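You operate a simulated robot arm through the tools that you are given. There is no shell and no other tool. Be economical: measure what you need, move in short steps, check, and stop when the job is done.

You are at the controls of a simulated two-armed robot. One attempt, no reset.

Task
Carry the green parts tray with both arms and set it on the top of the big table.

It is judged by the outcome, as a careful person would: the job done as asked, and still so three seconds after it is handed in. It fails if anything else is knocked over, pushed out of place, dropped, spilled or broken.

Robot
Two 7-joint arms with two-finger parallel grippers on one trunk, on a base that drives. Base frame: it is fixed to the floor where the robot stands at the start and does not move with it; the origin is under the middle of the robot, x ahead of it, y to its left, z up. Units: mm, rad, N and s.
The left shoulder is at the start at [20, 113, 1172], the right one opposite. With the tool pointing down near the work surface each hand reaches from about 240 to 600 mm from the robot's upright axis, wherever it stands, measured 20 degrees to its own side. Places, roughly: top of the big table [5000, 200, 800]. Payload 1.57 kg a hand.
Tool frame (each hand has its own): the origin (TCP) lies between the finger pads and is the grasp point; the fingertips stand 30 mm ahead of it; z points along the fingers, y is the line along which they close. Largest opening 80 mm; finger width 17, thickness 12; the body of the gripper, 40 by 82 mm, starts 80 mm behind the TCP.
Orientation is told as [roll, pitch, yaw] about the base's x, y, z axes, in that order, counted from this pose: with the fingers straight down and closing along the base's y, the tool's x points along the base's -x, its y along +y and its z along -z.

Tools
- The arms move only by the tool send_rows. It takes "left_plan", "right_plan" or both (then of equal length, played together; a hand with none holds still); each is a list of rows, each a list of 2 entries, a list of its own where there are three numbers: the shift along the tool's x, y, z in mm, then the turn, a rotation vector about the tool's x, y, z in rad. In form: [[[x, y, z], [ax, ay, az]], ...]. A call has 1 to 10 rows; each row is the pose to reach, as a shift and turn from the pose commanded when the call began, along the tool's axes at that moment. "left_grip" and "right_grip" are, for a hand that has rows, the gripper command, from -1 (shut) to 1 (fully open), values between in proportion, set as the call begins (left out, the last holds). Each row takes 0.2 s and may step no farther than 50 mm and 0.15 rad from the row before; otherwise, or with a gripper value out of range, the whole call is refused. A pose out of reach is approached as far as the arm can. The call stops where the force on the tool passes 40 N (or 10 N more than at its start, if that is more) or the arm is blocked; 0.2 s more then pass. The fingers move at their own pace (about 45 mm/s each) and stop on an object; they squeeze with about 34 N. The grip force told is the motor's: it shows also when the fingers shut on nothing. Time passes only in rows, and 0.2 s behind the last, so rows that repeat a pose let the fingers close. The reply holds the time, the measured pose of the TCP, the force on the tool along the base axes, the opening and the grip force, in the units named above and with some noise, with the torque about the TCP (base axes, N m) and any sound that the robot's microphone picked up, and new pictures: "show" is both (left out), scene, wrist or none (wrist: the cameras of the hands that moved).
- Cameras (640 x 400 px; columns grow to the right, rows downward): "scene" is now at [96.1, 5.3, 1289.4]; the picture's right is [0.08, -1.00, 0.00], its down [-0.65, -0.05, -0.76] and it looks along [0.76, 0.06, -0.65] (base axes); focal length 260 px, centre (320, 200). "left" rides on the left gripper at [72, 7, -122] in its tool frame; the picture's right is [-0.09, 1.00, 0.00], its down [-0.84, -0.08, -0.54] and it looks along [-0.54, -0.05, 0.84] (tool axes); focal length 238 px, centre (320, 200). "right" rides on the right gripper at [72, -7, -122] in its tool frame; the picture's right is [0.09, 1.00, 0.00], its down [-0.84, 0.08, -0.54] and it looks along [-0.54, 0.05, 0.84] (tool axes); focal length 238 px, centre (320, 200). There is no depth. A picture from a camera that has moved, and an enlarged one, comes with that camera's place and axes in the base frame and with its lens.
- slide_trunk(by): slides the trunk up (or, below 0, down) by that many mm; the arms and the scene camera ride with it, the base frame stays. It gives what a move gives, with no picture.
- roll_base(legs): drives the robot by 1 to 6 legs, each [ahead, left, turn to the left] in mm, mm and rad, along the robot's own axes; the way and the turn of a leg run together, so that a leg with both is an arc; at most 1500 mm and 3.142 rad a leg. The arms and the cameras ride along, it lands a little off, and it stops where it bumps. It gives what a move gives, and a new picture of the scene camera.
- head_to(pan, tilt): turns the head with the scene camera to pan (to the left, within 1.396 rad either way) and tilt (down, from -0.506 to 1.204), counted from straight ahead of the robot. It gives what a move gives, and a new picture of the scene camera.
- inspect(camera, box): a new picture of the part [left, top, right, bottom] of that camera's present view, enlarged. It takes no simulated time.
- finish_job(): hands the job in; it is judged then, once.

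Go step by step. Nothing tells you exact positions but the pictures and the camera data: compare them with the known pose of the tool, close in by small moves and look again before you grip or let go. The budget is 120 turns and 260 pictures, counting those below and the enlarged ones. Unless the task says otherwise, let go and move clear before handing in, and close with one line.

The tools are called by a JSON object that holds its "method" and its "body". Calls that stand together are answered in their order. send_rows: Moves the arms, as the interface text tells. Its arguments: {"type":"object","properties":{"left_plan":{"type":"array","items":{"type":"array"}},"left_grip":{"type":"number"},"right_plan":{"type":"array","items":{"type":"array"}},"right_grip":{"type":"number"},"show":{"type":"string","enum":["both","scene","wrist","none"]}},"required":[]} The other tools are called the same way: slide_trunk (by) slides the trunk up or down; roll_base (legs) drives the base; head_to (pan, tilt) turns the head that bears the scene camera; inspect (camera, box) takes an enlarged picture of a part of a camera's view; finish_job () hands the job in.

At the start:

```text
time_s: 0.0
left_position: [474.8, 188.1, 1050.1]
left_ee_rot: [0.001, 0.0, 0.001]
left_ft_force: [0.7, 0.1, 0.0]
left_ft_torque: [-0.01, -0.01, 0.03]
left_opening: 80.0
left_gripper_force: 0.2
right_position: [433.6, -212.9, 1012.2]
right_ee_rot: [-0.001, 0.001, 0.001]
right_ft_force: [-1.6, 0.1, 0.2]
right_ft_torque: [0.01, 0.03, -0.04]
right_opening: 80.0
right_gripper_force: 0.1
trunk travel left (down, up): [-225.0, 345.0]
robot x, y, heading: [4.5, 0.1, -0.003]
head pan, tilt: [0.08, 0.71]
```

scene: 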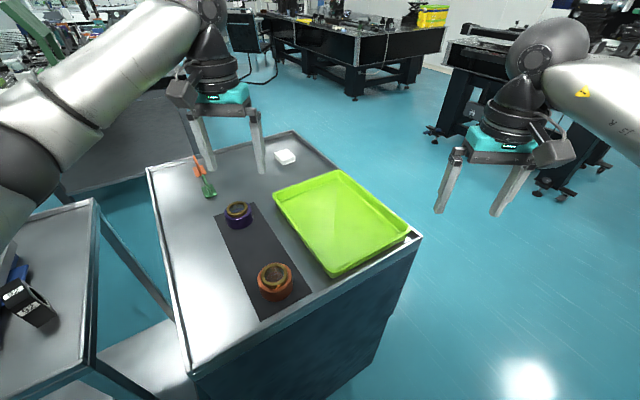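
right: 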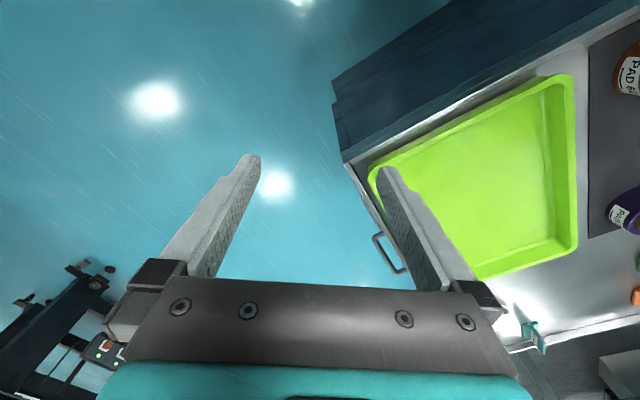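
left: 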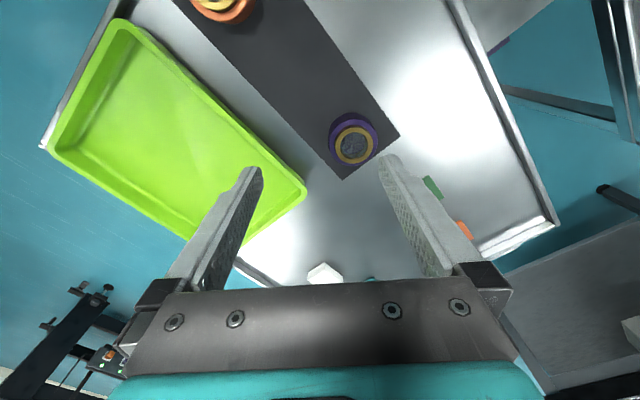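

I place the tray at about [515, 0, 900], with its long axis turned about 0.64 rad to the left on a similarly turned cart. I'll drive to the right and turn so that I face its short end squarely.

{"method": "roll_base", "body": {"legs": [[0, -387, 0], [0, 0, 0.645], [130, 0, 0]]}}

```text
time_s: 5.0
left_position: [373.6, 120.9, 1048.9]
left_ee_rot: [-0.001, 0.002, 0.634]
left_ft_force: [-0.1, -0.4, 0.4]
left_ft_torque: [0.0, 0.01, 0.02]
left_opening: 79.8
left_gripper_force: 0.0
right_position: [578.8, -224.9, 1011.3]
right_ee_rot: [-0.001, 0.0, 0.636]
right_ft_force: [1.5, 0.4, -0.5]
right_ft_torque: [-0.01, 0.01, 0.03]
right_opening: 80.1
right_gripper_force: 0.1
trunk travel left (down, up): [-225.0, 345.0]
robot x, y, heading: [104.4, -310.5, 0.632]
head pan, tilt: [0.08, 0.71]
camera scene: at [177.8, -250.0, 1289.3], right [0.66, -0.75, 0.0], down [-0.49, -0.43, -0.76], along [0.57, 0.5, -0.65], focal length 260 px, centre (320, 200)
```

scene: 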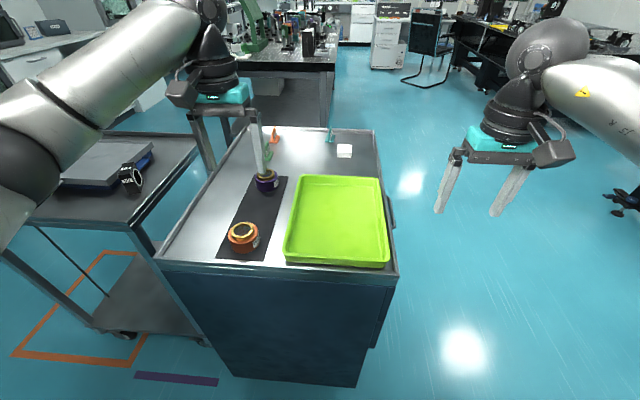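

The tray now lies almost square ahead. I'll take an enlarged view to measure its corners.

{"method": "inspect", "body": {"camera": "scene", "box": [260, 160, 420, 280]}}

{"method": "inspect", "body": {"camera": "left", "box": [0, 0, 640, 400]}}

{"method": "inspect", "body": {"camera": "right", "box": [0, 0, 640, 400]}}

```text
3.33 times, centred on (340, 220) of scene
camera zoom: at [177.8, -250.0, 1289.3], right [0.66, -0.75, 0.0], down [-0.49, -0.43, -0.76], along [0.57, 0.5, -0.65], focal length 866 px, centre (253, 133)
```

zoom: 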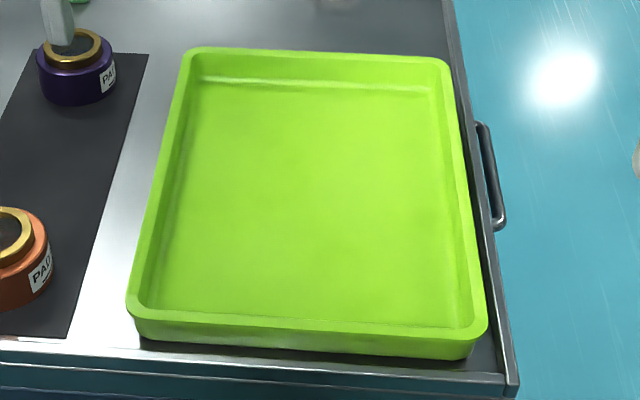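

```text
1.00 times, centred on (320, 200) of left (not enlarged: the box is as wide or as high as the picture)
camera zoom: at [312.1, 83.9, 1172.5], right [-0.52, 0.86, 0.0], down [0.72, 0.43, 0.54], along [0.46, 0.28, -0.84], focal length 238 px, centre (320, 200)
```

zoom: 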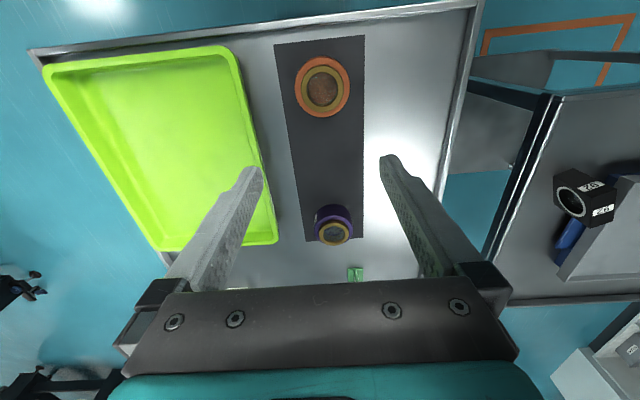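

```text
1.00 times, centred on (320, 200) of right (not enlarged: the box is as wide or as high as the picture)
camera zoom: at [525.0, -272.5, 1134.3], right [-0.67, 0.75, 0.0], down [0.63, 0.56, 0.54], along [0.4, 0.36, -0.84], focal length 238 px, centre (320, 200)
```

zoom: 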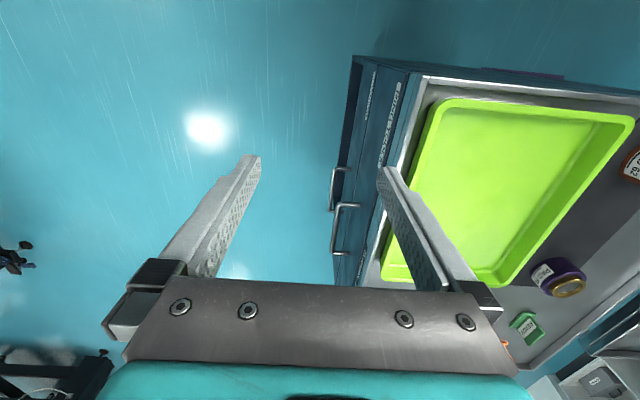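

The tray rim is about 254 x 200 mm at z≈893. It's centred about 520 mm ahead of the robot and aligned with its heading. I'll move slightly closer, then bring the hands over the long sides.

{"method": "roll_base", "body": {"legs": [[50, 0, 0]]}}

```text
time_s: 6.0
left_position: [413.4, 152.0, 1049.4]
left_ee_rot: [0.003, 0.001, 0.635]
left_ft_force: [0.9, 0.4, 0.5]
left_ft_torque: [0.0, 0.04, -0.02]
left_opening: 80.1
left_gripper_force: 0.0
right_position: [618.7, -194.9, 1011.3]
right_ee_rot: [0.0, 0.001, 0.636]
right_ft_force: [0.3, -0.2, -0.3]
right_ft_torque: [0.0, 0.05, 0.01]
right_opening: 80.1
right_gripper_force: 0.0
trunk travel left (down, up): [-225.0, 345.0]
robot x, y, heading: [145.9, -285.1, 0.638]
head pan, tilt: [0.08, 0.71]
camera scene: at [217.6, -220.7, 1289.3], right [0.66, -0.75, 0.0], down [-0.49, -0.43, -0.76], along [0.57, 0.5, -0.65], focal length 260 px, centre (320, 200)
```

scene: 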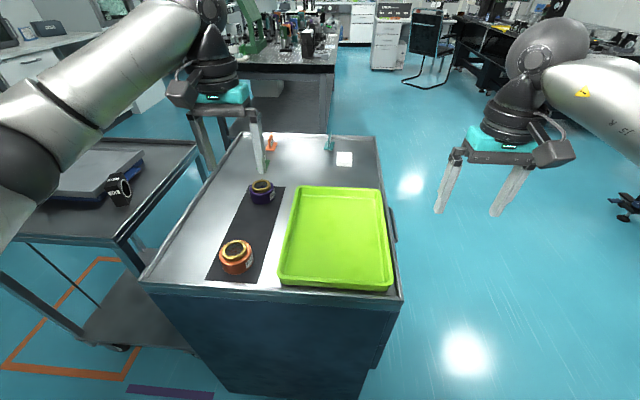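

Both hands now go to just above the middle of the long sides, with the fingertips at about z 930 and the grippers partly open.

{"method": "send_rows", "body": {"left_plan": [[[1, -30, 0], [0, 0, 0]], [[2, -60, 10], [0, 0, 0]], [[2.7, -94.5, 40], [0, 0, 0]], [[2.7, -94.5, 80], [0, 0, 0]], [[2.7, -94.5, 89], [0, 0, 0]]], "right_plan": [[[-10, 30, 0], [0, 0, 0]], [[-20, 65, 0], [0, 0, 0]], [[-30, 95, 10], [0, 0, 0]], [[-37, 114, 40], [0, 0, 0]], [[-37, 114, 51], [0, 0, 0]]], "left_grip": 0.25, "right_grip": 0.25}}

```text
time_s: 7.2
left_position: [465.6, 72.5, 960.3]
left_ee_rot: [-0.001, 0.002, 0.635]
left_ft_force: [-0.3, -0.4, -0.4]
left_ft_torque: [-0.01, 0.0, 0.0]
left_opening: 50.0
left_gripper_force: 0.0
right_position: [580.3, -81.4, 961.6]
right_ee_rot: [-0.001, 0.001, 0.636]
right_ft_force: [-0.3, 0.5, -0.5]
right_ft_torque: [-0.02, -0.02, -0.04]
right_opening: 49.8
right_gripper_force: 0.0
trunk travel left (down, up): [-225.0, 345.0]
robot x, y, heading: [143.8, -284.9, 0.633]
head pan, tilt: [0.08, 0.71]
camera scene: at [217.0, -221.2, 1289.4], right [0.66, -0.75, 0.0], down [-0.49, -0.43, -0.76], along [0.57, 0.5, -0.65], focal length 260 px, centre (320, 200)
camera right: at [526.3, -130.1, 1084.1], right [-0.66, 0.75, 0.0], down [0.63, 0.56, 0.54], along [0.4, 0.36, -0.84], focal length 238 px, centre (320, 200)
camera left: at [403.8, 34.7, 1083.9], right [-0.52, 0.86, 0.0], down [0.72, 0.43, 0.54], along [0.46, 0.28, -0.84], focal length 238 px, centre (320, 200)
```

scene: 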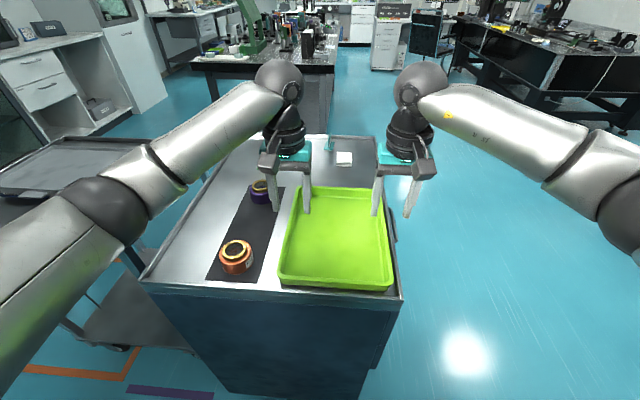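
right: 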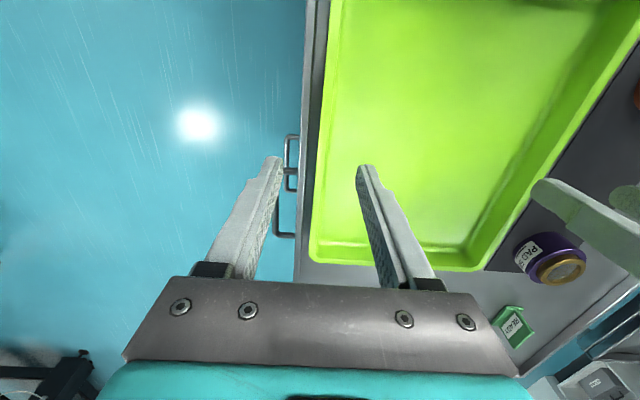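
left: 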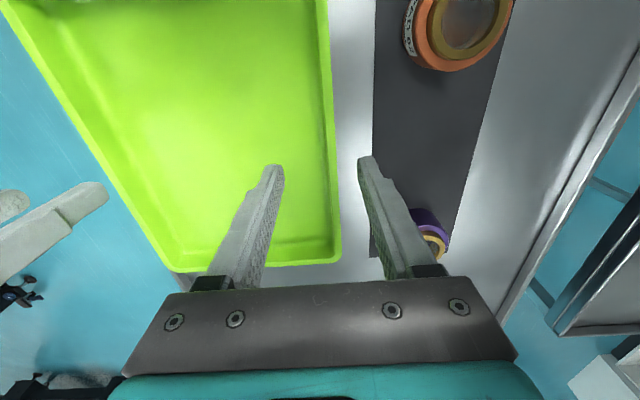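

The hands straddle the long walls, each about 4 mm off to the right. The right outer finger has to clear the cart's lip. I'll correct sideways, go down to TCP z≈912 and look.

{"method": "send_rows", "body": {"left_plan": [[[0, 4, 20], [0, 0, 0]], [[0, 4, 48], [0, 0, 0]], [[0, 4, 48], [0, 0, 0]]], "right_plan": [[[0, 4, 20], [0, 0, 0]], [[0, 4, 49], [0, 0, 0]], [[0, 4, 49], [0, 0, 0]]]}}

{"method": "inspect", "body": {"camera": "scene", "box": [260, 170, 440, 300]}}

{"method": "inspect", "body": {"camera": "right", "box": [220, 80, 460, 280]}}

```text
time_s: 8.0
left_position: [462.3, 75.2, 913.8]
left_ee_rot: [-0.001, -0.001, 0.635]
left_ft_force: [-0.7, 0.2, -0.1]
left_ft_torque: [0.0, 0.04, -0.02]
left_opening: 49.9
left_gripper_force: 0.1
right_position: [578.8, -78.6, 911.3]
right_ee_rot: [0.002, 0.001, 0.634]
right_ft_force: [0.6, 0.2, 0.7]
right_ft_torque: [-0.05, 0.01, -0.04]
right_opening: 49.9
right_gripper_force: 0.1
trunk travel left (down, up): [-225.0, 345.0]
robot x, y, heading: [143.9, -280.2, 0.639]
head pan, tilt: [0.08, 0.71]
camera scene: at [216.9, -221.2, 1289.5], right [0.66, -0.75, 0.0], down [-0.49, -0.43, -0.76], along [0.57, 0.5, -0.65], focal length 260 px, centre (320, 200)
camera right: at [524.7, -127.3, 1034.2], right [-0.67, 0.75, 0.0], down [0.63, 0.56, 0.54], along [0.4, 0.36, -0.84], focal length 238 px, centre (320, 200)
camera left: at [400.7, 38.1, 1036.8], right [-0.52, 0.86, 0.0], down [0.72, 0.43, 0.54], along [0.46, 0.28, -0.84], focal length 238 px, centre (320, 200)
```

scene: 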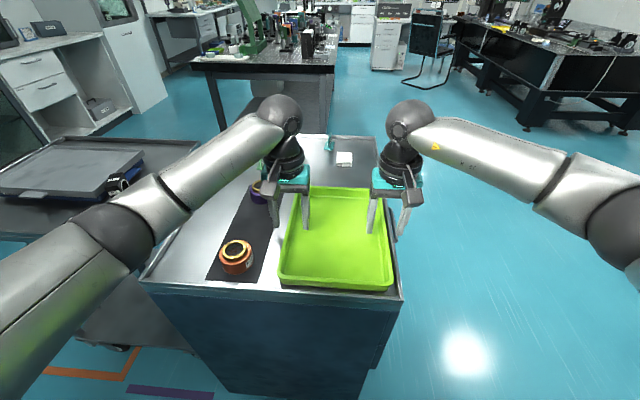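
right: 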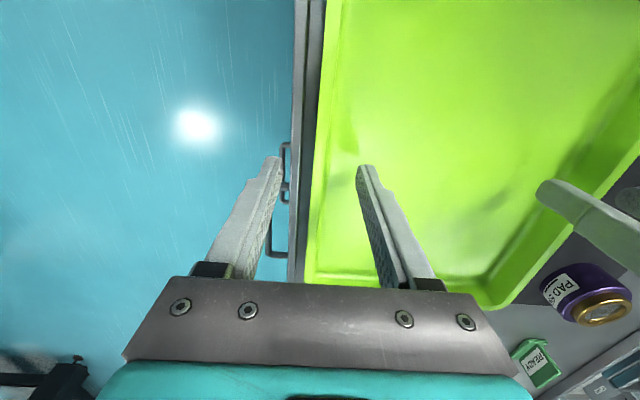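
left: 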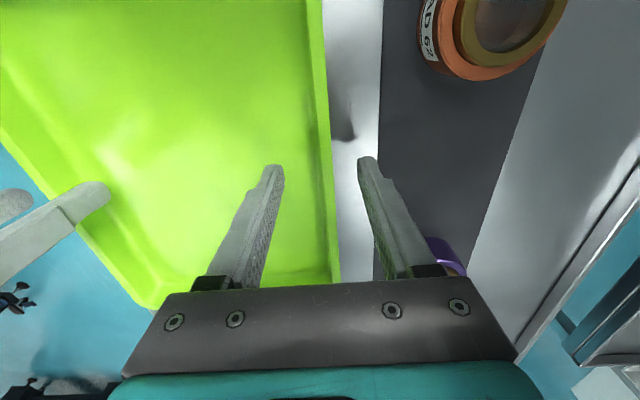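

```text
3.08 times, centred on (350, 235) of scene
camera zoom: at [216.9, -221.2, 1289.5], right [0.66, -0.75, 0.0], down [-0.49, -0.43, -0.76], along [0.57, 0.5, -0.65], focal length 800 px, centre (228, 92)
```

zoom: 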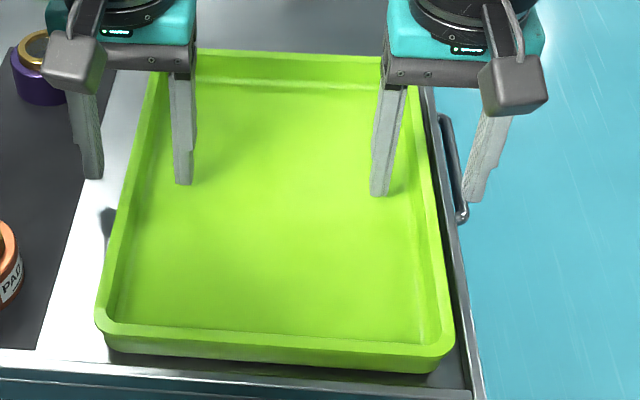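

```text
2.00 times, centred on (340, 180) of right
camera zoom: at [524.7, -127.3, 1034.2], right [-0.67, 0.75, 0.0], down [0.63, 0.56, 0.54], along [0.4, 0.36, -0.84], focal length 477 px, centre (280, 240)
```

zoom: 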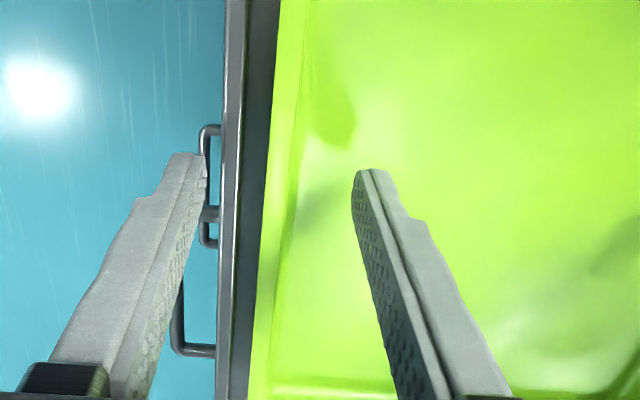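

Both hands are centred on the walls. I'll go down to TCP z≈903, so the fingertips stay above the cart's lip at about 873, and close there.

{"method": "send_rows", "body": {"left_plan": [[[0, -1, 10], [0, 0, 0]], [[0, -1, 10], [0, 0, 0]]], "right_plan": [[[0, -2, 8], [0, 0, 0]], [[0, -2, 8], [0, 0, 0]]], "left_grip": -0.2, "right_grip": -0.2}}

{"method": "inspect", "body": {"camera": "right", "box": [220, 80, 460, 280]}}

{"method": "inspect", "body": {"camera": "scene", "box": [260, 170, 440, 300]}}

```text
time_s: 8.6
left_position: [463.6, 74.4, 903.2]
left_ee_rot: [0.0, -0.001, 0.636]
left_ft_force: [0.3, 0.3, -0.1]
left_ft_torque: [0.01, -0.01, -0.03]
left_opening: 32.1
left_gripper_force: 0.0
right_position: [580.4, -80.2, 904.5]
right_ee_rot: [0.0, 0.002, 0.634]
right_ft_force: [0.4, -0.6, 0.1]
right_ft_torque: [-0.01, 0.0, 0.0]
right_opening: 32.0
right_gripper_force: 0.1
trunk travel left (down, up): [-225.0, 345.0]
robot x, y, heading: [142.5, -283.5, 0.637]
head pan, tilt: [0.08, 0.71]
camera scene: at [216.9, -221.2, 1289.4], right [0.66, -0.75, 0.0], down [-0.49, -0.43, -0.76], along [0.57, 0.5, -0.65], focal length 260 px, centre (320, 200)
camera right: at [525.5, -128.3, 1026.5], right [-0.67, 0.75, 0.0], down [0.63, 0.56, 0.54], along [0.4, 0.36, -0.84], focal length 238 px, centre (320, 200)
camera left: at [402.1, 36.5, 1026.9], right [-0.52, 0.86, 0.0], down [0.72, 0.44, 0.54], along [0.46, 0.28, -0.84], focal length 238 px, centre (320, 200)
```

scene: 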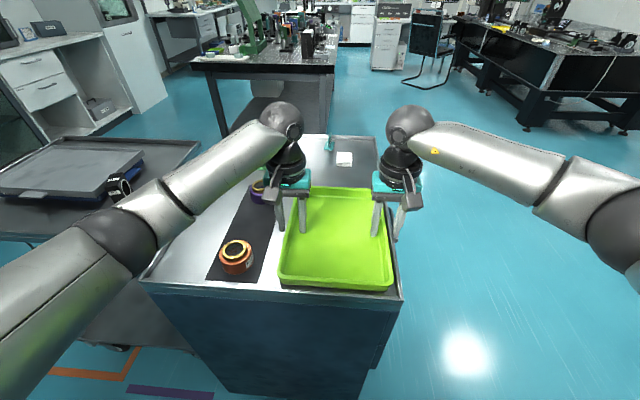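
right: 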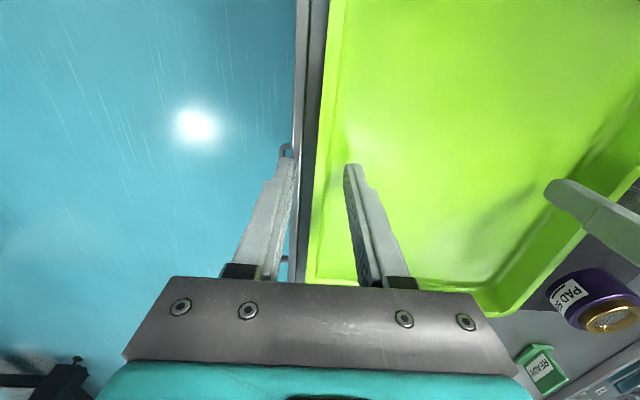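
left: 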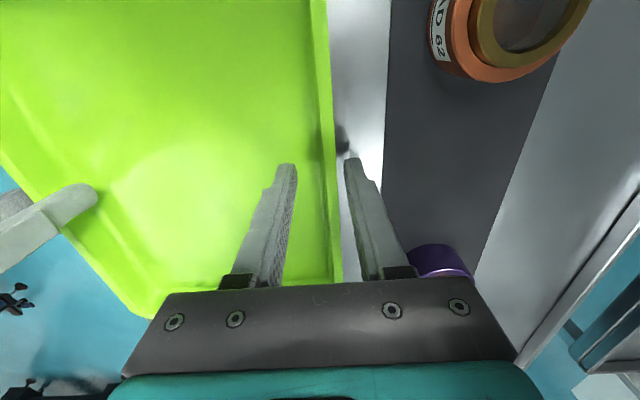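

```text
2.00 times, centred on (340, 180) of right
camera zoom: at [525.5, -128.3, 1026.5], right [-0.67, 0.75, 0.0], down [0.63, 0.56, 0.54], along [0.4, 0.36, -0.84], focal length 477 px, centre (280, 240)
```

zoom: 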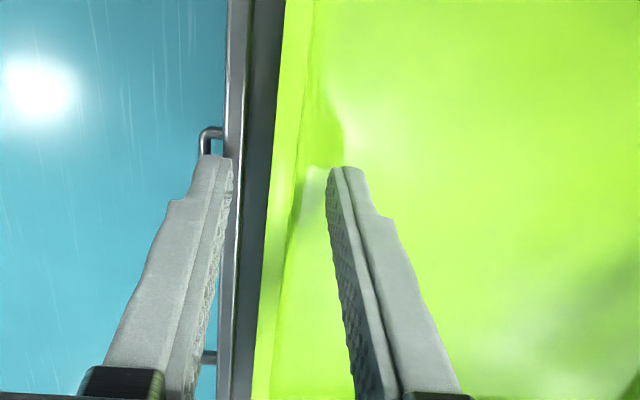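

```text
3.08 times, centred on (350, 235) of scene
camera zoom: at [216.9, -221.2, 1289.4], right [0.66, -0.75, 0.0], down [-0.49, -0.43, -0.76], along [0.57, 0.5, -0.65], focal length 800 px, centre (228, 92)
```

zoom: 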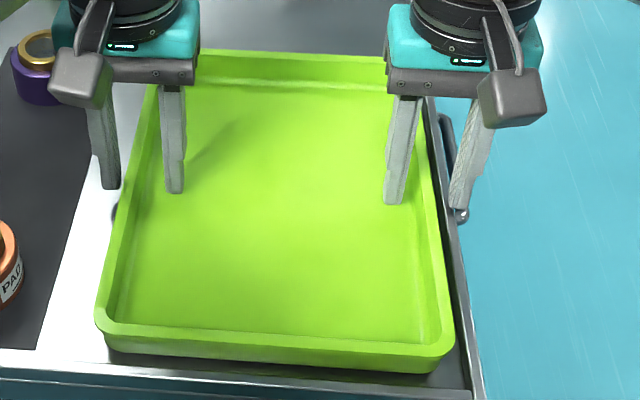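

Both walls sit between the fingers and nothing has touched. I'll close fully.

{"method": "send_rows", "body": {"left_plan": [[[0, 0, 0], [0, 0, 0]], [[0, 0, 0], [0, 0, 0]], [[0, 0, 0], [0, 0, 0]]], "right_plan": [[[0, 0, 0], [0, 0, 0]], [[0, 0, 0], [0, 0, 0]], [[0, 0, 0], [0, 0, 0]]], "left_grip": -1, "right_grip": -1}}

{"method": "inspect", "body": {"camera": "scene", "box": [260, 170, 440, 300]}}

{"method": "inspect", "body": {"camera": "right", "box": [220, 80, 460, 280]}}

```text
time_s: 9.4
left_position: [461.6, 75.8, 902.7]
left_ee_rot: [0.003, 0.0, 0.641]
left_ft_force: [-5.3, 6.8, 0.7]
left_ft_torque: [0.17, 0.07, 0.0]
left_opening: 3.6
left_gripper_force: 24.2
right_position: [580.3, -81.6, 904.2]
right_ee_rot: [-0.003, -0.001, 0.632]
right_ft_force: [2.6, -5.5, 1.2]
right_ft_torque: [-0.15, -0.05, 0.03]
right_opening: 3.4
right_gripper_force: 24.2
trunk travel left (down, up): [-225.0, 345.0]
robot x, y, heading: [144.6, -281.3, 0.632]
head pan, tilt: [0.08, 0.71]
camera scene: at [216.8, -221.2, 1289.5], right [0.66, -0.75, 0.0], down [-0.49, -0.43, -0.76], along [0.57, 0.5, -0.65], focal length 260 px, centre (320, 200)
camera right: at [526.0, -128.9, 1026.6], right [-0.66, 0.75, 0.0], down [0.63, 0.56, 0.54], along [0.41, 0.36, -0.84], focal length 238 px, centre (320, 200)
camera left: at [401.6, 37.0, 1027.0], right [-0.52, 0.85, 0.0], down [0.72, 0.44, 0.54], along [0.46, 0.28, -0.84], focal length 238 px, centre (320, 200)
```

scene: 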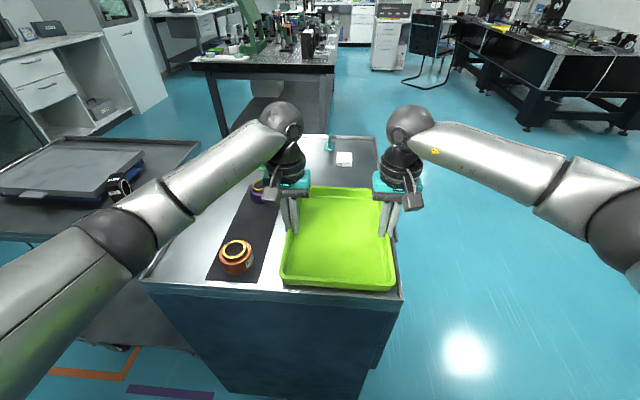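
right: 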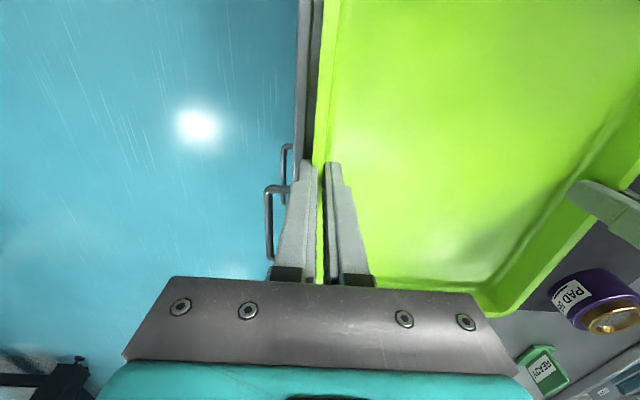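
left: 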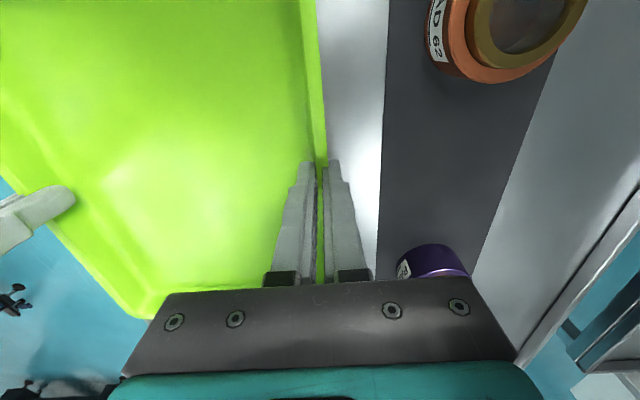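

```text
3.08 times, centred on (350, 235) of scene
camera zoom: at [216.8, -221.2, 1289.5], right [0.66, -0.75, 0.0], down [-0.49, -0.43, -0.76], along [0.57, 0.5, -0.65], focal length 800 px, centre (228, 92)
```

zoom: 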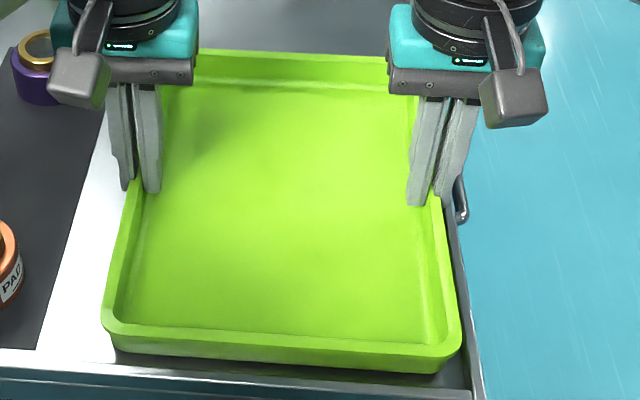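

```text
2.00 times, centred on (340, 180) of right
camera zoom: at [526.0, -128.9, 1026.6], right [-0.66, 0.75, 0.0], down [0.63, 0.56, 0.54], along [0.41, 0.36, -0.84], focal length 477 px, centre (280, 240)
```

zoom: 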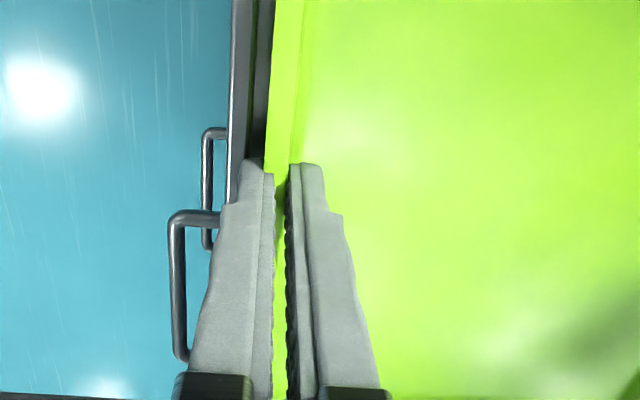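

Each hand grips its wall with 24 N and the tray stays square. I'll lift with the trunk so both hands rise together.

{"method": "slide_trunk", "body": {"by": 25}}

{"method": "inspect", "body": {"camera": "scene", "box": [240, 130, 440, 300]}}

```text
time_s: 10.1
left_position: [464.4, 75.8, 929.2]
left_ee_rot: [0.003, 0.002, 0.636]
left_ft_force: [-7.1, 11.8, 0.0]
left_ft_torque: [0.24, 0.12, 0.01]
left_opening: 3.6
left_gripper_force: 24.2
right_position: [582.0, -81.8, 929.8]
right_ee_rot: [-0.003, 0.001, 0.634]
right_ft_force: [8.2, -11.2, -1.2]
right_ft_torque: [-0.26, -0.13, 0.07]
right_opening: 3.3
right_gripper_force: 24.1
trunk travel left (down, up): [-250.0, 320.0]
robot x, y, heading: [142.7, -278.9, 0.635]
head pan, tilt: [0.08, 0.71]
```

```text
2.35 times, centred on (340, 215) of scene
camera zoom: at [217.2, -221.0, 1314.4], right [0.66, -0.75, 0.0], down [-0.49, -0.43, -0.76], along [0.57, 0.5, -0.65], focal length 612 px, centre (273, 165)
```

zoom: 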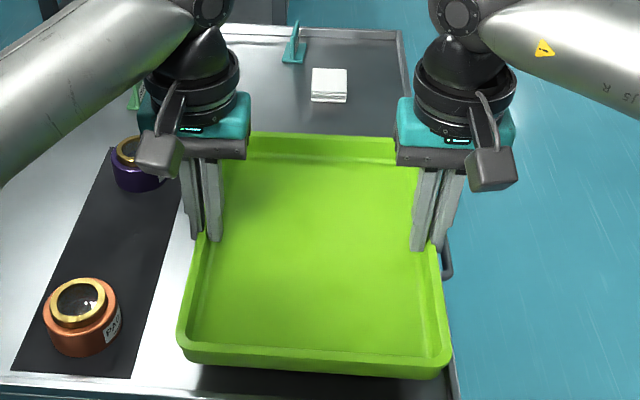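

The tray hangs level off the cart. I'll ease the sideways strain with a small outward shift of each hand, and raise it further.

{"method": "send_rows", "body": {"left_plan": [[[0, 1.5, 0], [0, 0, 0]], [[0, 1.5, 0], [0, 0, 0]]], "right_plan": [[[0, -1.5, 0], [0, 0, 0]], [[0, -1.5, 0], [0, 0, 0]]], "show": "none"}}

{"method": "slide_trunk", "body": {"by": 50}}

{"method": "head_to", "body": {"pan": -0.6, "tilt": 0.1}}

```text
time_s: 10.7
left_position: [463.5, 75.1, 928.5]
left_ee_rot: [0.0, -0.001, 0.636]
left_ft_force: [-5.7, 8.2, 0.2]
left_ft_torque: [0.11, 0.17, -0.02]
left_opening: 3.5
left_gripper_force: 24.4
right_position: [581.4, -80.7, 930.7]
right_ee_rot: [0.001, -0.001, 0.634]
right_ft_force: [5.7, -8.4, -0.9]
right_ft_torque: [-0.18, -0.18, 0.01]
right_opening: 3.7
right_gripper_force: 24.8
trunk travel left (down, up): [-250.0, 320.0]
robot x, y, heading: [143.2, -279.5, 0.636]
head pan, tilt: [0.08, 0.71]
```

```text
time_s: 11.6
left_position: [463.4, 75.6, 978.8]
left_ee_rot: [0.002, -0.002, 0.635]
left_ft_force: [-5.0, 5.6, -0.5]
left_ft_torque: [0.11, 0.14, 0.04]
left_opening: 3.4
left_gripper_force: 24.3
right_position: [580.5, -80.9, 978.6]
right_ee_rot: [0.001, 0.0, 0.634]
right_ft_force: [5.0, -6.4, -0.8]
right_ft_torque: [-0.11, -0.14, 0.01]
right_opening: 3.2
right_gripper_force: 25.4
trunk travel left (down, up): [-300.0, 270.0]
robot x, y, heading: [138.5, -280.7, 0.635]
head pan, tilt: [0.08, 0.71]
```

```text
time_s: 12.7
left_position: [462.9, 75.5, 979.6]
left_ee_rot: [0.0, 0.0, 0.634]
left_ft_force: [-2.5, 5.2, -0.1]
left_ft_torque: [0.09, 0.11, 0.0]
left_opening: 3.4
left_gripper_force: 24.3
right_position: [580.7, -81.7, 979.4]
right_ee_rot: [0.0, -0.001, 0.634]
right_ft_force: [3.8, -4.8, -1.5]
right_ft_torque: [-0.11, -0.07, 0.02]
right_opening: 3.3
right_gripper_force: 24.7
trunk travel left (down, up): [-300.0, 270.0]
robot x, y, heading: [144.5, -280.9, 0.632]
head pan, tilt: [-0.6, 0.099]
camera scene: at [245.3, -273.3, 1420.0], right [0.04, -1.0, 0.0], down [-0.1, 0.0, -0.99], along [0.99, 0.04, -0.1], focal length 260 px, centre (320, 200)
```

scene: 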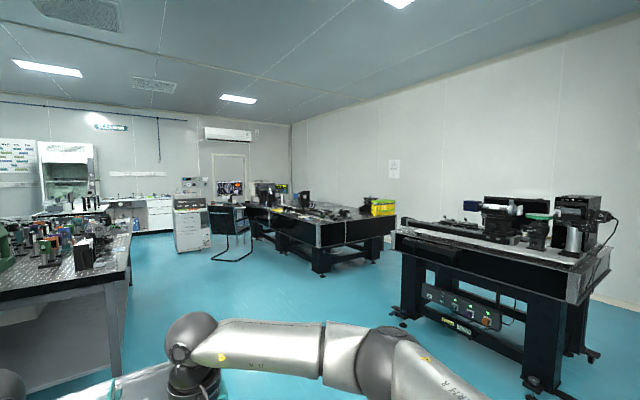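

The big table is the black optical bench in the middle distance. I'll zoom in to find a free area on its top.

{"method": "inspect", "body": {"camera": "scene", "box": [200, 160, 420, 290]}}

```text
2.91 times, centred on (310, 225) of scene
camera zoom: at [245.3, -273.3, 1420.0], right [0.04, -1.0, 0.0], down [-0.1, 0.0, -0.99], along [0.99, 0.04, -0.1], focal length 756 px, centre (349, 127)
```

zoom: 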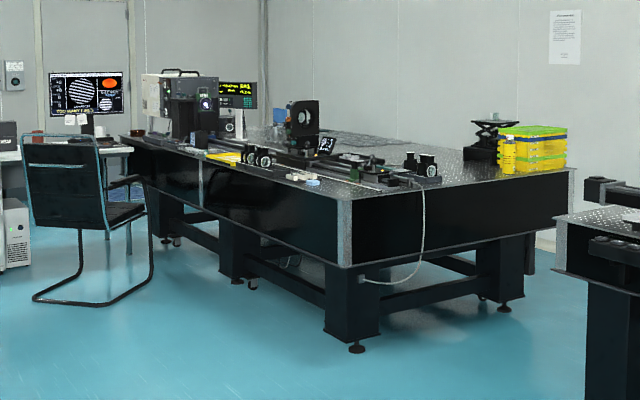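

The big table's short end faces us, and the free breadboard area is left of the yellow boxes. First I'll back straight away from the cart, then look right.

{"method": "roll_base", "body": {"legs": [[-430, 0, 0]]}}

{"method": "head_to", "body": {"pan": -1.3, "tilt": 0.3}}

```text
time_s: 15.2
left_position: [121.8, -175.1, 979.3]
left_ee_rot: [0.0, 0.0, 0.639]
left_ft_force: [-1.1, 2.5, -0.6]
left_ft_torque: [0.05, 0.04, 0.0]
left_opening: 3.4
left_gripper_force: 24.1
right_position: [239.9, -332.8, 979.5]
right_ee_rot: [0.0, 0.0, 0.637]
right_ft_force: [2.3, -1.5, -0.9]
right_ft_torque: [-0.06, -0.08, 0.01]
right_opening: 3.4
right_gripper_force: 23.9
trunk travel left (down, up): [-300.0, 270.0]
robot x, y, heading: [-198.3, -536.0, 0.639]
head pan, tilt: [-0.6, 0.099]
camera scene: at [-96.0, -525.4, 1420.1], right [0.04, -1.0, 0.0], down [-0.1, 0.0, -1.0], along [0.99, 0.04, -0.1], focal length 260 px, centre (320, 200)
```

scene: 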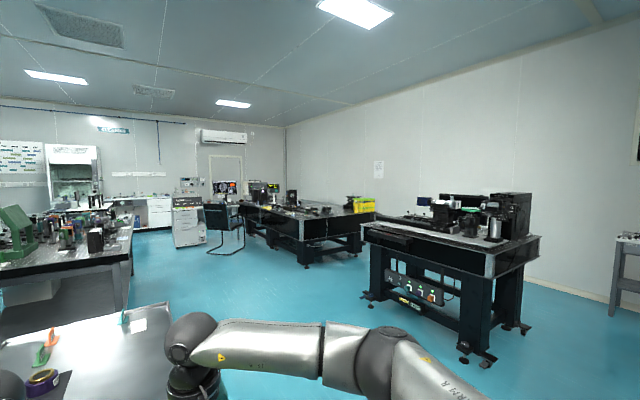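

```text
time_s: 16.3
left_position: [120.8, -175.3, 977.8]
left_ee_rot: [-0.001, 0.0, 0.638]
left_ft_force: [0.2, 0.5, -0.2]
left_ft_torque: [-0.02, 0.01, -0.03]
left_opening: 3.4
left_gripper_force: 24.8
right_position: [239.9, -331.3, 978.8]
right_ee_rot: [0.0, 0.0, 0.637]
right_ft_force: [-1.2, -0.7, -0.5]
right_ft_torque: [-0.02, -0.02, 0.01]
right_opening: 3.2
right_gripper_force: 24.6
trunk travel left (down, up): [-300.0, 270.0]
robot x, y, heading: [-196.7, -533.1, 0.637]
head pan, tilt: [-1.3, 0.3]
camera scene: at [-113.8, -585.8, 1401.4], right [-0.61, -0.79, 0.0], down [-0.23, 0.18, -0.96], along [0.75, -0.59, -0.3], focal length 260 px, centre (320, 200)
```

scene: 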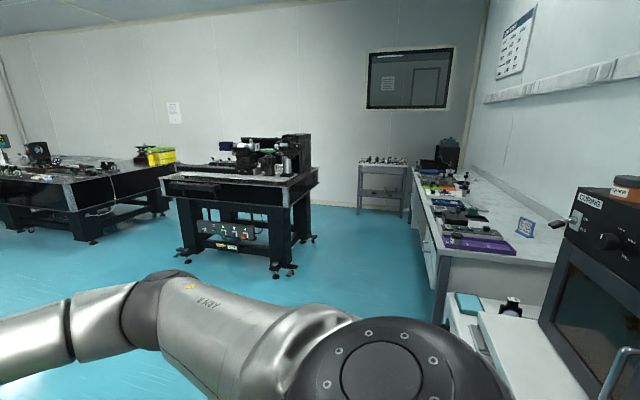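

The floor on the right is free, apart from a bench behind me on that side. I'll raise the tray a little, move right past the cart, then ahead towards the big table.

{"method": "slide_trunk", "body": {"by": 80}}

{"method": "roll_base", "body": {"legs": [[0, -400, 0], [600, -200, 0], [1000, -200, 0]]}}

{"method": "head_to", "body": {"pan": -0.7, "tilt": 0.3}}

```text
time_s: 17.5
left_position: [121.2, -175.7, 1057.2]
left_ee_rot: [0.0, 0.0, 0.639]
left_ft_force: [0.4, 0.5, -1.1]
left_ft_torque: [-0.01, 0.0, -0.02]
left_opening: 3.5
left_gripper_force: 24.1
right_position: [239.7, -331.9, 1059.5]
right_ee_rot: [0.0, 0.0, 0.637]
right_ft_force: [-0.1, -0.6, 0.2]
right_ft_torque: [-0.02, 0.02, 0.04]
right_opening: 3.2
right_gripper_force: 24.0
trunk travel left (down, up): [-380.0, 190.0]
robot x, y, heading: [-195.7, -531.7, 0.634]
head pan, tilt: [-1.3, 0.3]
```

```text
time_s: 27.9
left_position: [1862.0, 164.5, 1058.1]
left_ee_rot: [0.001, -0.001, 0.656]
left_ft_force: [0.2, 0.4, -1.4]
left_ft_torque: [0.01, -0.01, -0.02]
left_opening: 3.4
left_gripper_force: 24.7
right_position: [1983.0, 10.4, 1058.2]
right_ee_rot: [0.002, 0.001, 0.656]
right_ft_force: [0.2, 0.0, -1.5]
right_ft_torque: [-0.05, 0.03, 0.01]
right_opening: 3.5
right_gripper_force: 24.3
trunk travel left (down, up): [-380.0, 190.0]
robot x, y, heading: [1548.1, -198.4, 0.655]
head pan, tilt: [-1.3, 0.3]
camera scene: at [1633.2, -250.0, 1481.4], right [-0.6, -0.8, 0.0], down [-0.24, 0.18, -0.96], along [0.76, -0.57, -0.3], focal length 260 px, centre (320, 200)
```

scene: 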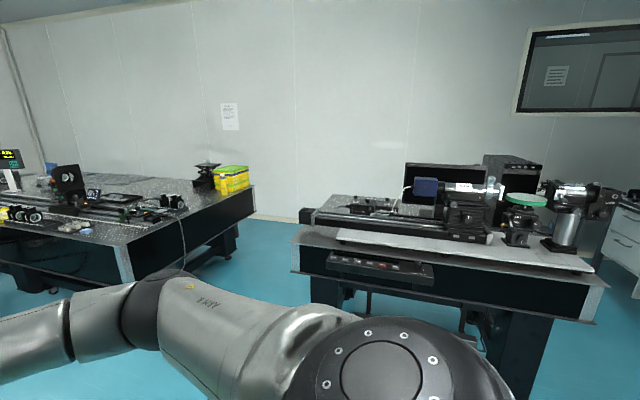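

```text
time_s: 28.9
left_position: [1861.3, 163.8, 1058.6]
left_ee_rot: [-0.001, -0.001, 0.657]
left_ft_force: [0.3, -0.2, -0.5]
left_ft_torque: [-0.02, 0.02, -0.03]
left_opening: 3.0
left_gripper_force: 24.4
right_position: [1982.6, 9.6, 1058.9]
right_ee_rot: [-0.001, 0.0, 0.655]
right_ft_force: [-0.3, -0.3, -0.7]
right_ft_torque: [0.04, -0.02, 0.01]
right_opening: 3.1
right_gripper_force: 24.2
trunk travel left (down, up): [-380.0, 190.0]
robot x, y, heading: [1548.1, -199.8, 0.66]
head pan, tilt: [-0.7, 0.3]
camera scene: at [1651.5, -198.3, 1481.4], right [-0.05, -1.0, 0.0], down [-0.3, 0.01, -0.96], along [0.95, -0.04, -0.3], focal length 260 px, centre (320, 200)
```

scene: 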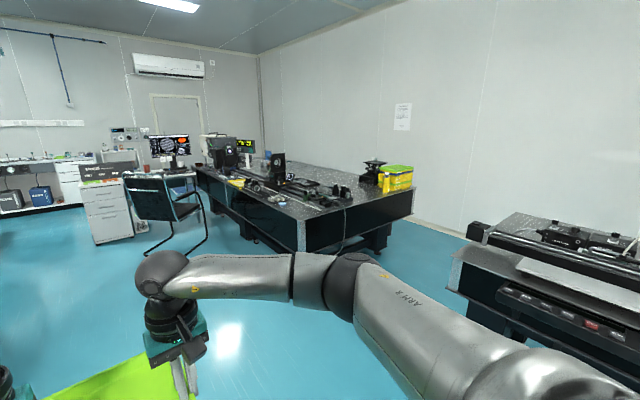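

{"method": "inspect", "body": {"camera": "scene", "box": [270, 140, 480, 270]}}

```text
3.05 times, centred on (375, 205) of scene
camera zoom: at [1651.5, -198.3, 1481.4], right [-0.05, -1.0, 0.0], down [-0.3, 0.01, -0.96], along [0.95, -0.04, -0.3], focal length 792 px, centre (152, 185)
```

zoom: 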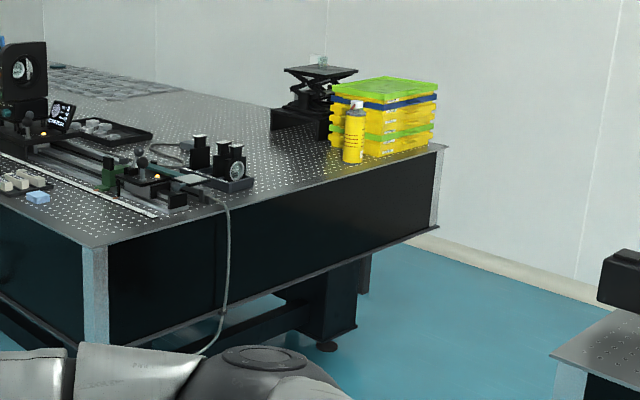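

The table edge runs square to heading 0.637. There's a clear patch right of the cable and cylinders and left of the yellow bottle, about 340 mm wide. I'll raise the tray for clearance and drive to the table end in stages.

{"method": "slide_trunk", "body": {"by": 70}}

{"method": "roll_base", "body": {"legs": [[1000, -500, -0.02], [0, -500, 0]]}}

```text
time_s: 30.0
left_position: [1862.2, 164.9, 1128.2]
left_ee_rot: [-0.001, -0.001, 0.657]
left_ft_force: [0.7, -0.3, -0.5]
left_ft_torque: [-0.04, -0.01, 0.0]
left_opening: 3.4
left_gripper_force: 24.5
right_position: [1980.8, 9.3, 1129.7]
right_ee_rot: [0.001, 0.0, 0.656]
right_ft_force: [0.0, 0.3, -1.0]
right_ft_torque: [-0.02, 0.03, 0.03]
right_opening: 3.4
right_gripper_force: 24.5
trunk travel left (down, up): [-450.0, 120.0]
robot x, y, heading: [1549.7, -196.0, 0.66]
head pan, tilt: [-0.7, 0.3]
```

```text
time_s: 38.2
left_position: [3248.3, -34.1, 1128.9]
left_ee_rot: [0.0, 0.0, 0.655]
left_ft_force: [0.2, 0.6, -0.1]
left_ft_torque: [0.06, -0.03, -0.01]
left_opening: 3.4
left_gripper_force: 24.5
right_position: [3369.8, -187.9, 1129.2]
right_ee_rot: [0.0, 0.001, 0.655]
right_ft_force: [-0.6, 0.0, -1.8]
right_ft_torque: [-0.05, 0.03, 0.0]
right_opening: 3.5
right_gripper_force: 24.4
trunk travel left (down, up): [-450.0, 120.0]
robot x, y, heading: [2935.4, -397.8, 0.649]
head pan, tilt: [-0.7, 0.3]
camera scene: at [3039.2, -396.7, 1551.4], right [-0.05, -1.0, 0.0], down [-0.3, 0.01, -0.96], along [0.95, -0.04, -0.3], focal length 260 px, centre (320, 200)
```

scene: 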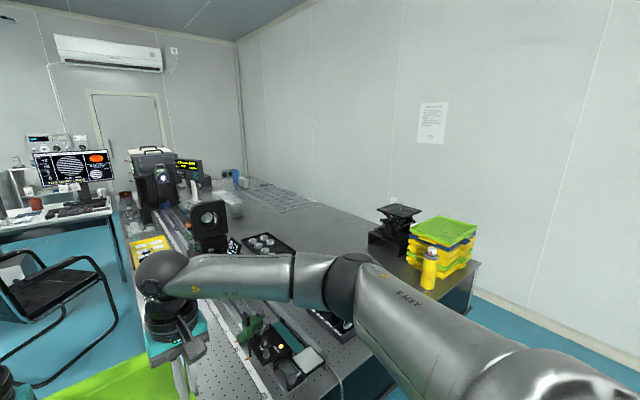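

I'm at the corner of the table. Before moving further right I'll check the corridor on that side.

{"method": "head_to", "body": {"pan": -1.39, "tilt": 0.6}}

{"method": "head_to", "body": {"pan": -0.45, "tilt": 0.7}}

```text
time_s: 39.3
left_position: [3247.9, -33.1, 1128.3]
left_ee_rot: [0.0, -0.001, 0.653]
left_ft_force: [-0.1, 0.8, -0.7]
left_ft_torque: [-0.01, -0.01, -0.06]
left_opening: 3.8
left_gripper_force: 24.5
right_position: [3369.8, -188.7, 1128.5]
right_ee_rot: [0.001, -0.001, 0.654]
right_ft_force: [-0.5, 0.5, -1.6]
right_ft_torque: [0.02, 0.0, 0.0]
right_opening: 3.2
right_gripper_force: 24.3
trunk travel left (down, up): [-450.0, 120.0]
robot x, y, heading: [2934.8, -395.0, 0.655]
head pan, tilt: [-1.389, 0.6]
camera scene: at [3011.2, -451.1, 1523.9], right [-0.67, -0.74, 0.0], down [-0.42, 0.38, -0.83], along [0.61, -0.55, -0.56], focal length 260 px, centre (320, 200)
```

scene: 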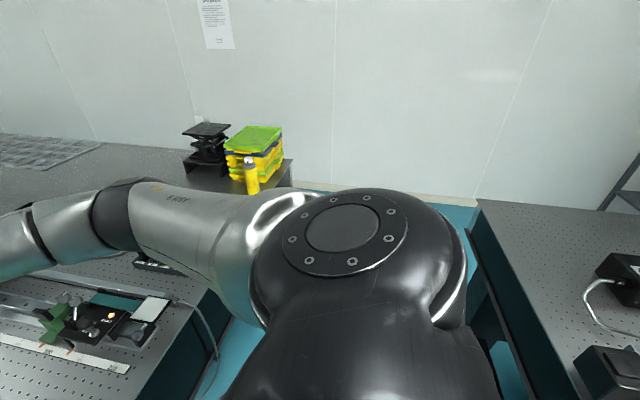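

```text
time_s: 40.5
left_position: [3249.2, -33.2, 1128.8]
left_ee_rot: [0.0, 0.0, 0.653]
left_ft_force: [0.6, 0.3, -0.1]
left_ft_torque: [-0.02, 0.0, 0.0]
left_opening: 3.4
left_gripper_force: 24.0
right_position: [3370.3, -189.8, 1130.5]
right_ee_rot: [-0.001, -0.001, 0.653]
right_ft_force: [-0.2, 0.6, 0.0]
right_ft_torque: [-0.01, 0.0, -0.02]
right_opening: 3.5
right_gripper_force: 24.8
trunk travel left (down, up): [-450.0, 120.0]
robot x, y, heading: [2936.3, -396.7, 0.651]
head pan, tilt: [-0.45, 0.7]
camera scene: at [3028.8, -374.8, 1515.3], right [0.2, -0.98, 0.0], down [-0.63, -0.13, -0.76], along [0.75, 0.15, -0.64], focal length 260 px, centre (320, 200)
```

scene: 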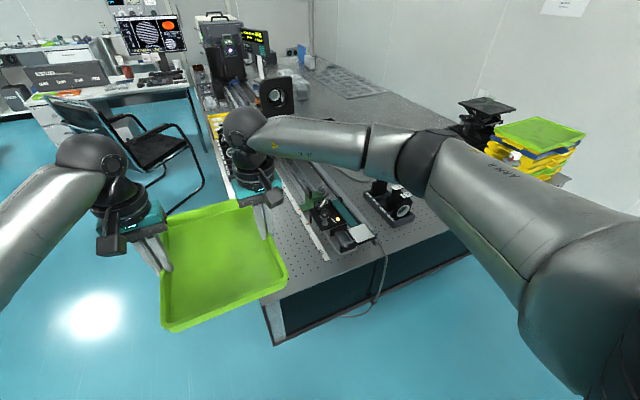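

The corridor is wide enough and the arms pass well above everything. I'll move right in two steps and square up.

{"method": "roll_base", "body": {"legs": [[0, 0, -0.016], [0, -500, 0]]}}

```text
time_s: 43.8
left_position: [3551.7, -437.2, 1128.4]
left_ee_rot: [0.0, 0.001, 0.645]
left_ft_force: [0.2, -0.1, -0.5]
left_ft_torque: [0.0, -0.04, -0.02]
left_opening: 3.4
left_gripper_force: 23.9
right_position: [3670.4, -594.2, 1128.6]
right_ee_rot: [0.0, 0.0, 0.644]
right_ft_force: [-0.1, 0.6, -0.6]
right_ft_torque: [-0.03, -0.02, 0.04]
right_opening: 3.3
right_gripper_force: 24.5
trunk travel left (down, up): [-450.0, 120.0]
robot x, y, heading: [3235.6, -794.9, 0.644]
head pan, tilt: [-0.45, 0.7]
camera scene: at [3328.1, -776.3, 1515.3], right [0.19, -0.98, 0.0], down [-0.63, -0.12, -0.76], along [0.75, 0.15, -0.64], focal length 260 px, centre (320, 200)
```

scene: 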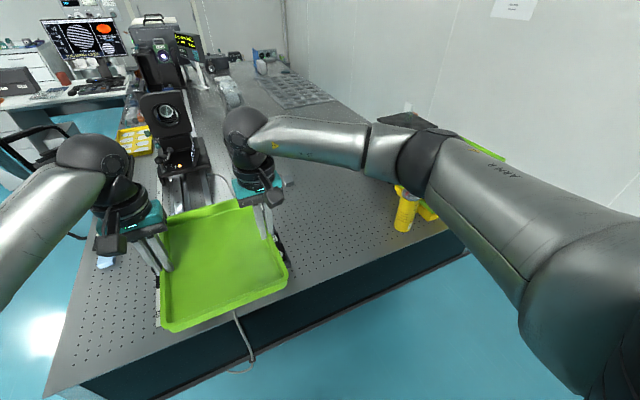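

The bottle checks out at b≈-3190 along the edge, so I'll shift another 371 mm right to put the tray centre in the clear patch.

{"method": "roll_base", "body": {"legs": [[0, -371, -0.005]]}}

{"method": "head_to", "body": {"pan": 0.0, "tilt": 0.85}}

```text
time_s: 46.1
left_position: [3776.6, -738.6, 1128.1]
left_ee_rot: [0.0, 0.0, 0.636]
left_ft_force: [-0.5, -0.7, -0.9]
left_ft_torque: [0.02, -0.01, -0.03]
left_opening: 3.5
left_gripper_force: 24.1
right_position: [3893.4, -895.2, 1129.2]
right_ee_rot: [-0.002, 0.001, 0.634]
right_ft_force: [-0.3, 0.2, -1.6]
right_ft_torque: [0.0, 0.03, -0.03]
right_opening: 3.4
right_gripper_force: 24.6
trunk travel left (down, up): [-450.0, 120.0]
robot x, y, heading: [3455.2, -1095.9, 0.63]
head pan, tilt: [-0.45, 0.7]
camera scene: at [3549.4, -1074.7, 1515.2], right [0.18, -0.98, 0.0], down [-0.63, -0.12, -0.76], along [0.75, 0.14, -0.64], focal length 260 px, centre (320, 200)
```

scene: 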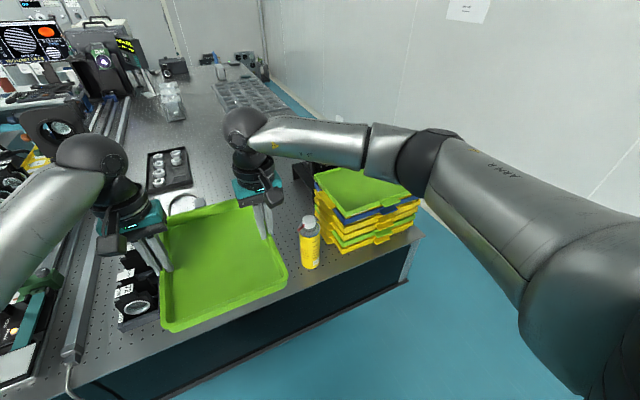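

```text
time_s: 47.0
left_position: [3774.6, -737.9, 1128.3]
left_ee_rot: [0.0, 0.0, 0.636]
left_ft_force: [-0.1, 0.4, -0.9]
left_ft_torque: [-0.04, 0.03, -0.02]
left_opening: 3.0
left_gripper_force: 24.8
right_position: [3892.6, -895.0, 1129.3]
right_ee_rot: [-0.001, 0.0, 0.632]
right_ft_force: [-0.4, 0.0, -1.2]
right_ft_torque: [0.03, -0.04, -0.03]
right_opening: 3.3
right_gripper_force: 24.6
trunk travel left (down, up): [-450.0, 120.0]
robot x, y, heading: [3455.7, -1093.1, 0.634]
head pan, tilt: [0.0, 0.85]
camera scene: at [3528.6, -1043.5, 1503.0], right [0.59, -0.81, 0.0], down [-0.61, -0.44, -0.66], along [0.53, 0.39, -0.75], focal length 260 px, centre (320, 200)
```

scene: 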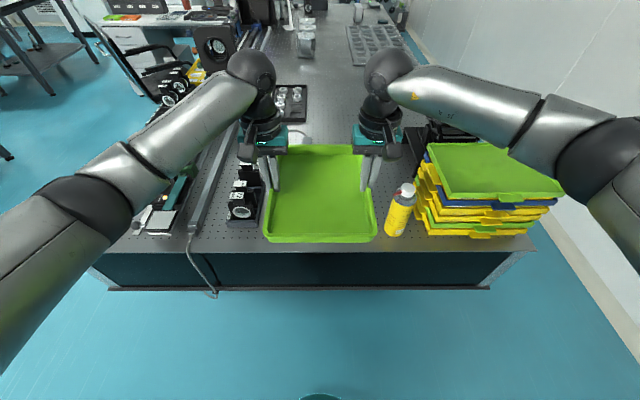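

The spot ahead is clear, with about 90 mm on the left and 110 mm on the right of the tray's footprint. I'll drive ahead 195 mm to bring the tray over the table.

{"method": "roll_base", "body": {"legs": [[195, 0, 0]]}}

```text
time_s: 48.6
left_position: [3929.9, -623.1, 1128.3]
left_ee_rot: [0.0, 0.001, 0.636]
left_ft_force: [0.3, 0.4, -0.8]
left_ft_torque: [-0.04, 0.01, -0.06]
left_opening: 3.3
left_gripper_force: 24.5
right_position: [4047.2, -780.0, 1130.0]
right_ee_rot: [-0.001, 0.002, 0.635]
right_ft_force: [0.5, 0.2, -0.8]
right_ft_torque: [-0.06, 0.04, -0.07]
right_opening: 3.2
right_gripper_force: 24.3
trunk travel left (down, up): [-450.0, 120.0]
robot x, y, heading: [3609.7, -979.2, 0.638]
head pan, tilt: [0.0, 0.85]
camera scene: at [3683.6, -929.1, 1502.9], right [0.59, -0.81, 0.0], down [-0.61, -0.45, -0.66], along [0.53, 0.39, -0.75], focal length 260 px, centre (320, 200)
```

scene: 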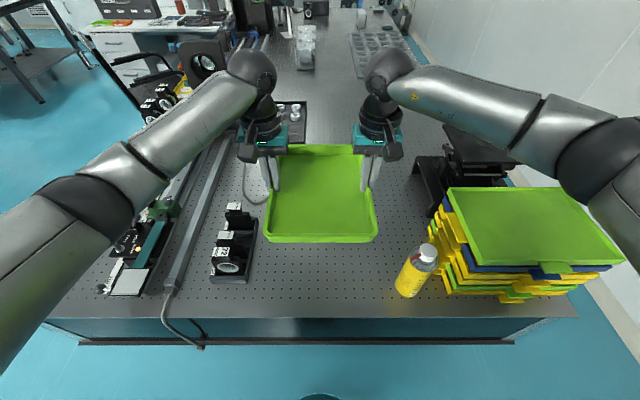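

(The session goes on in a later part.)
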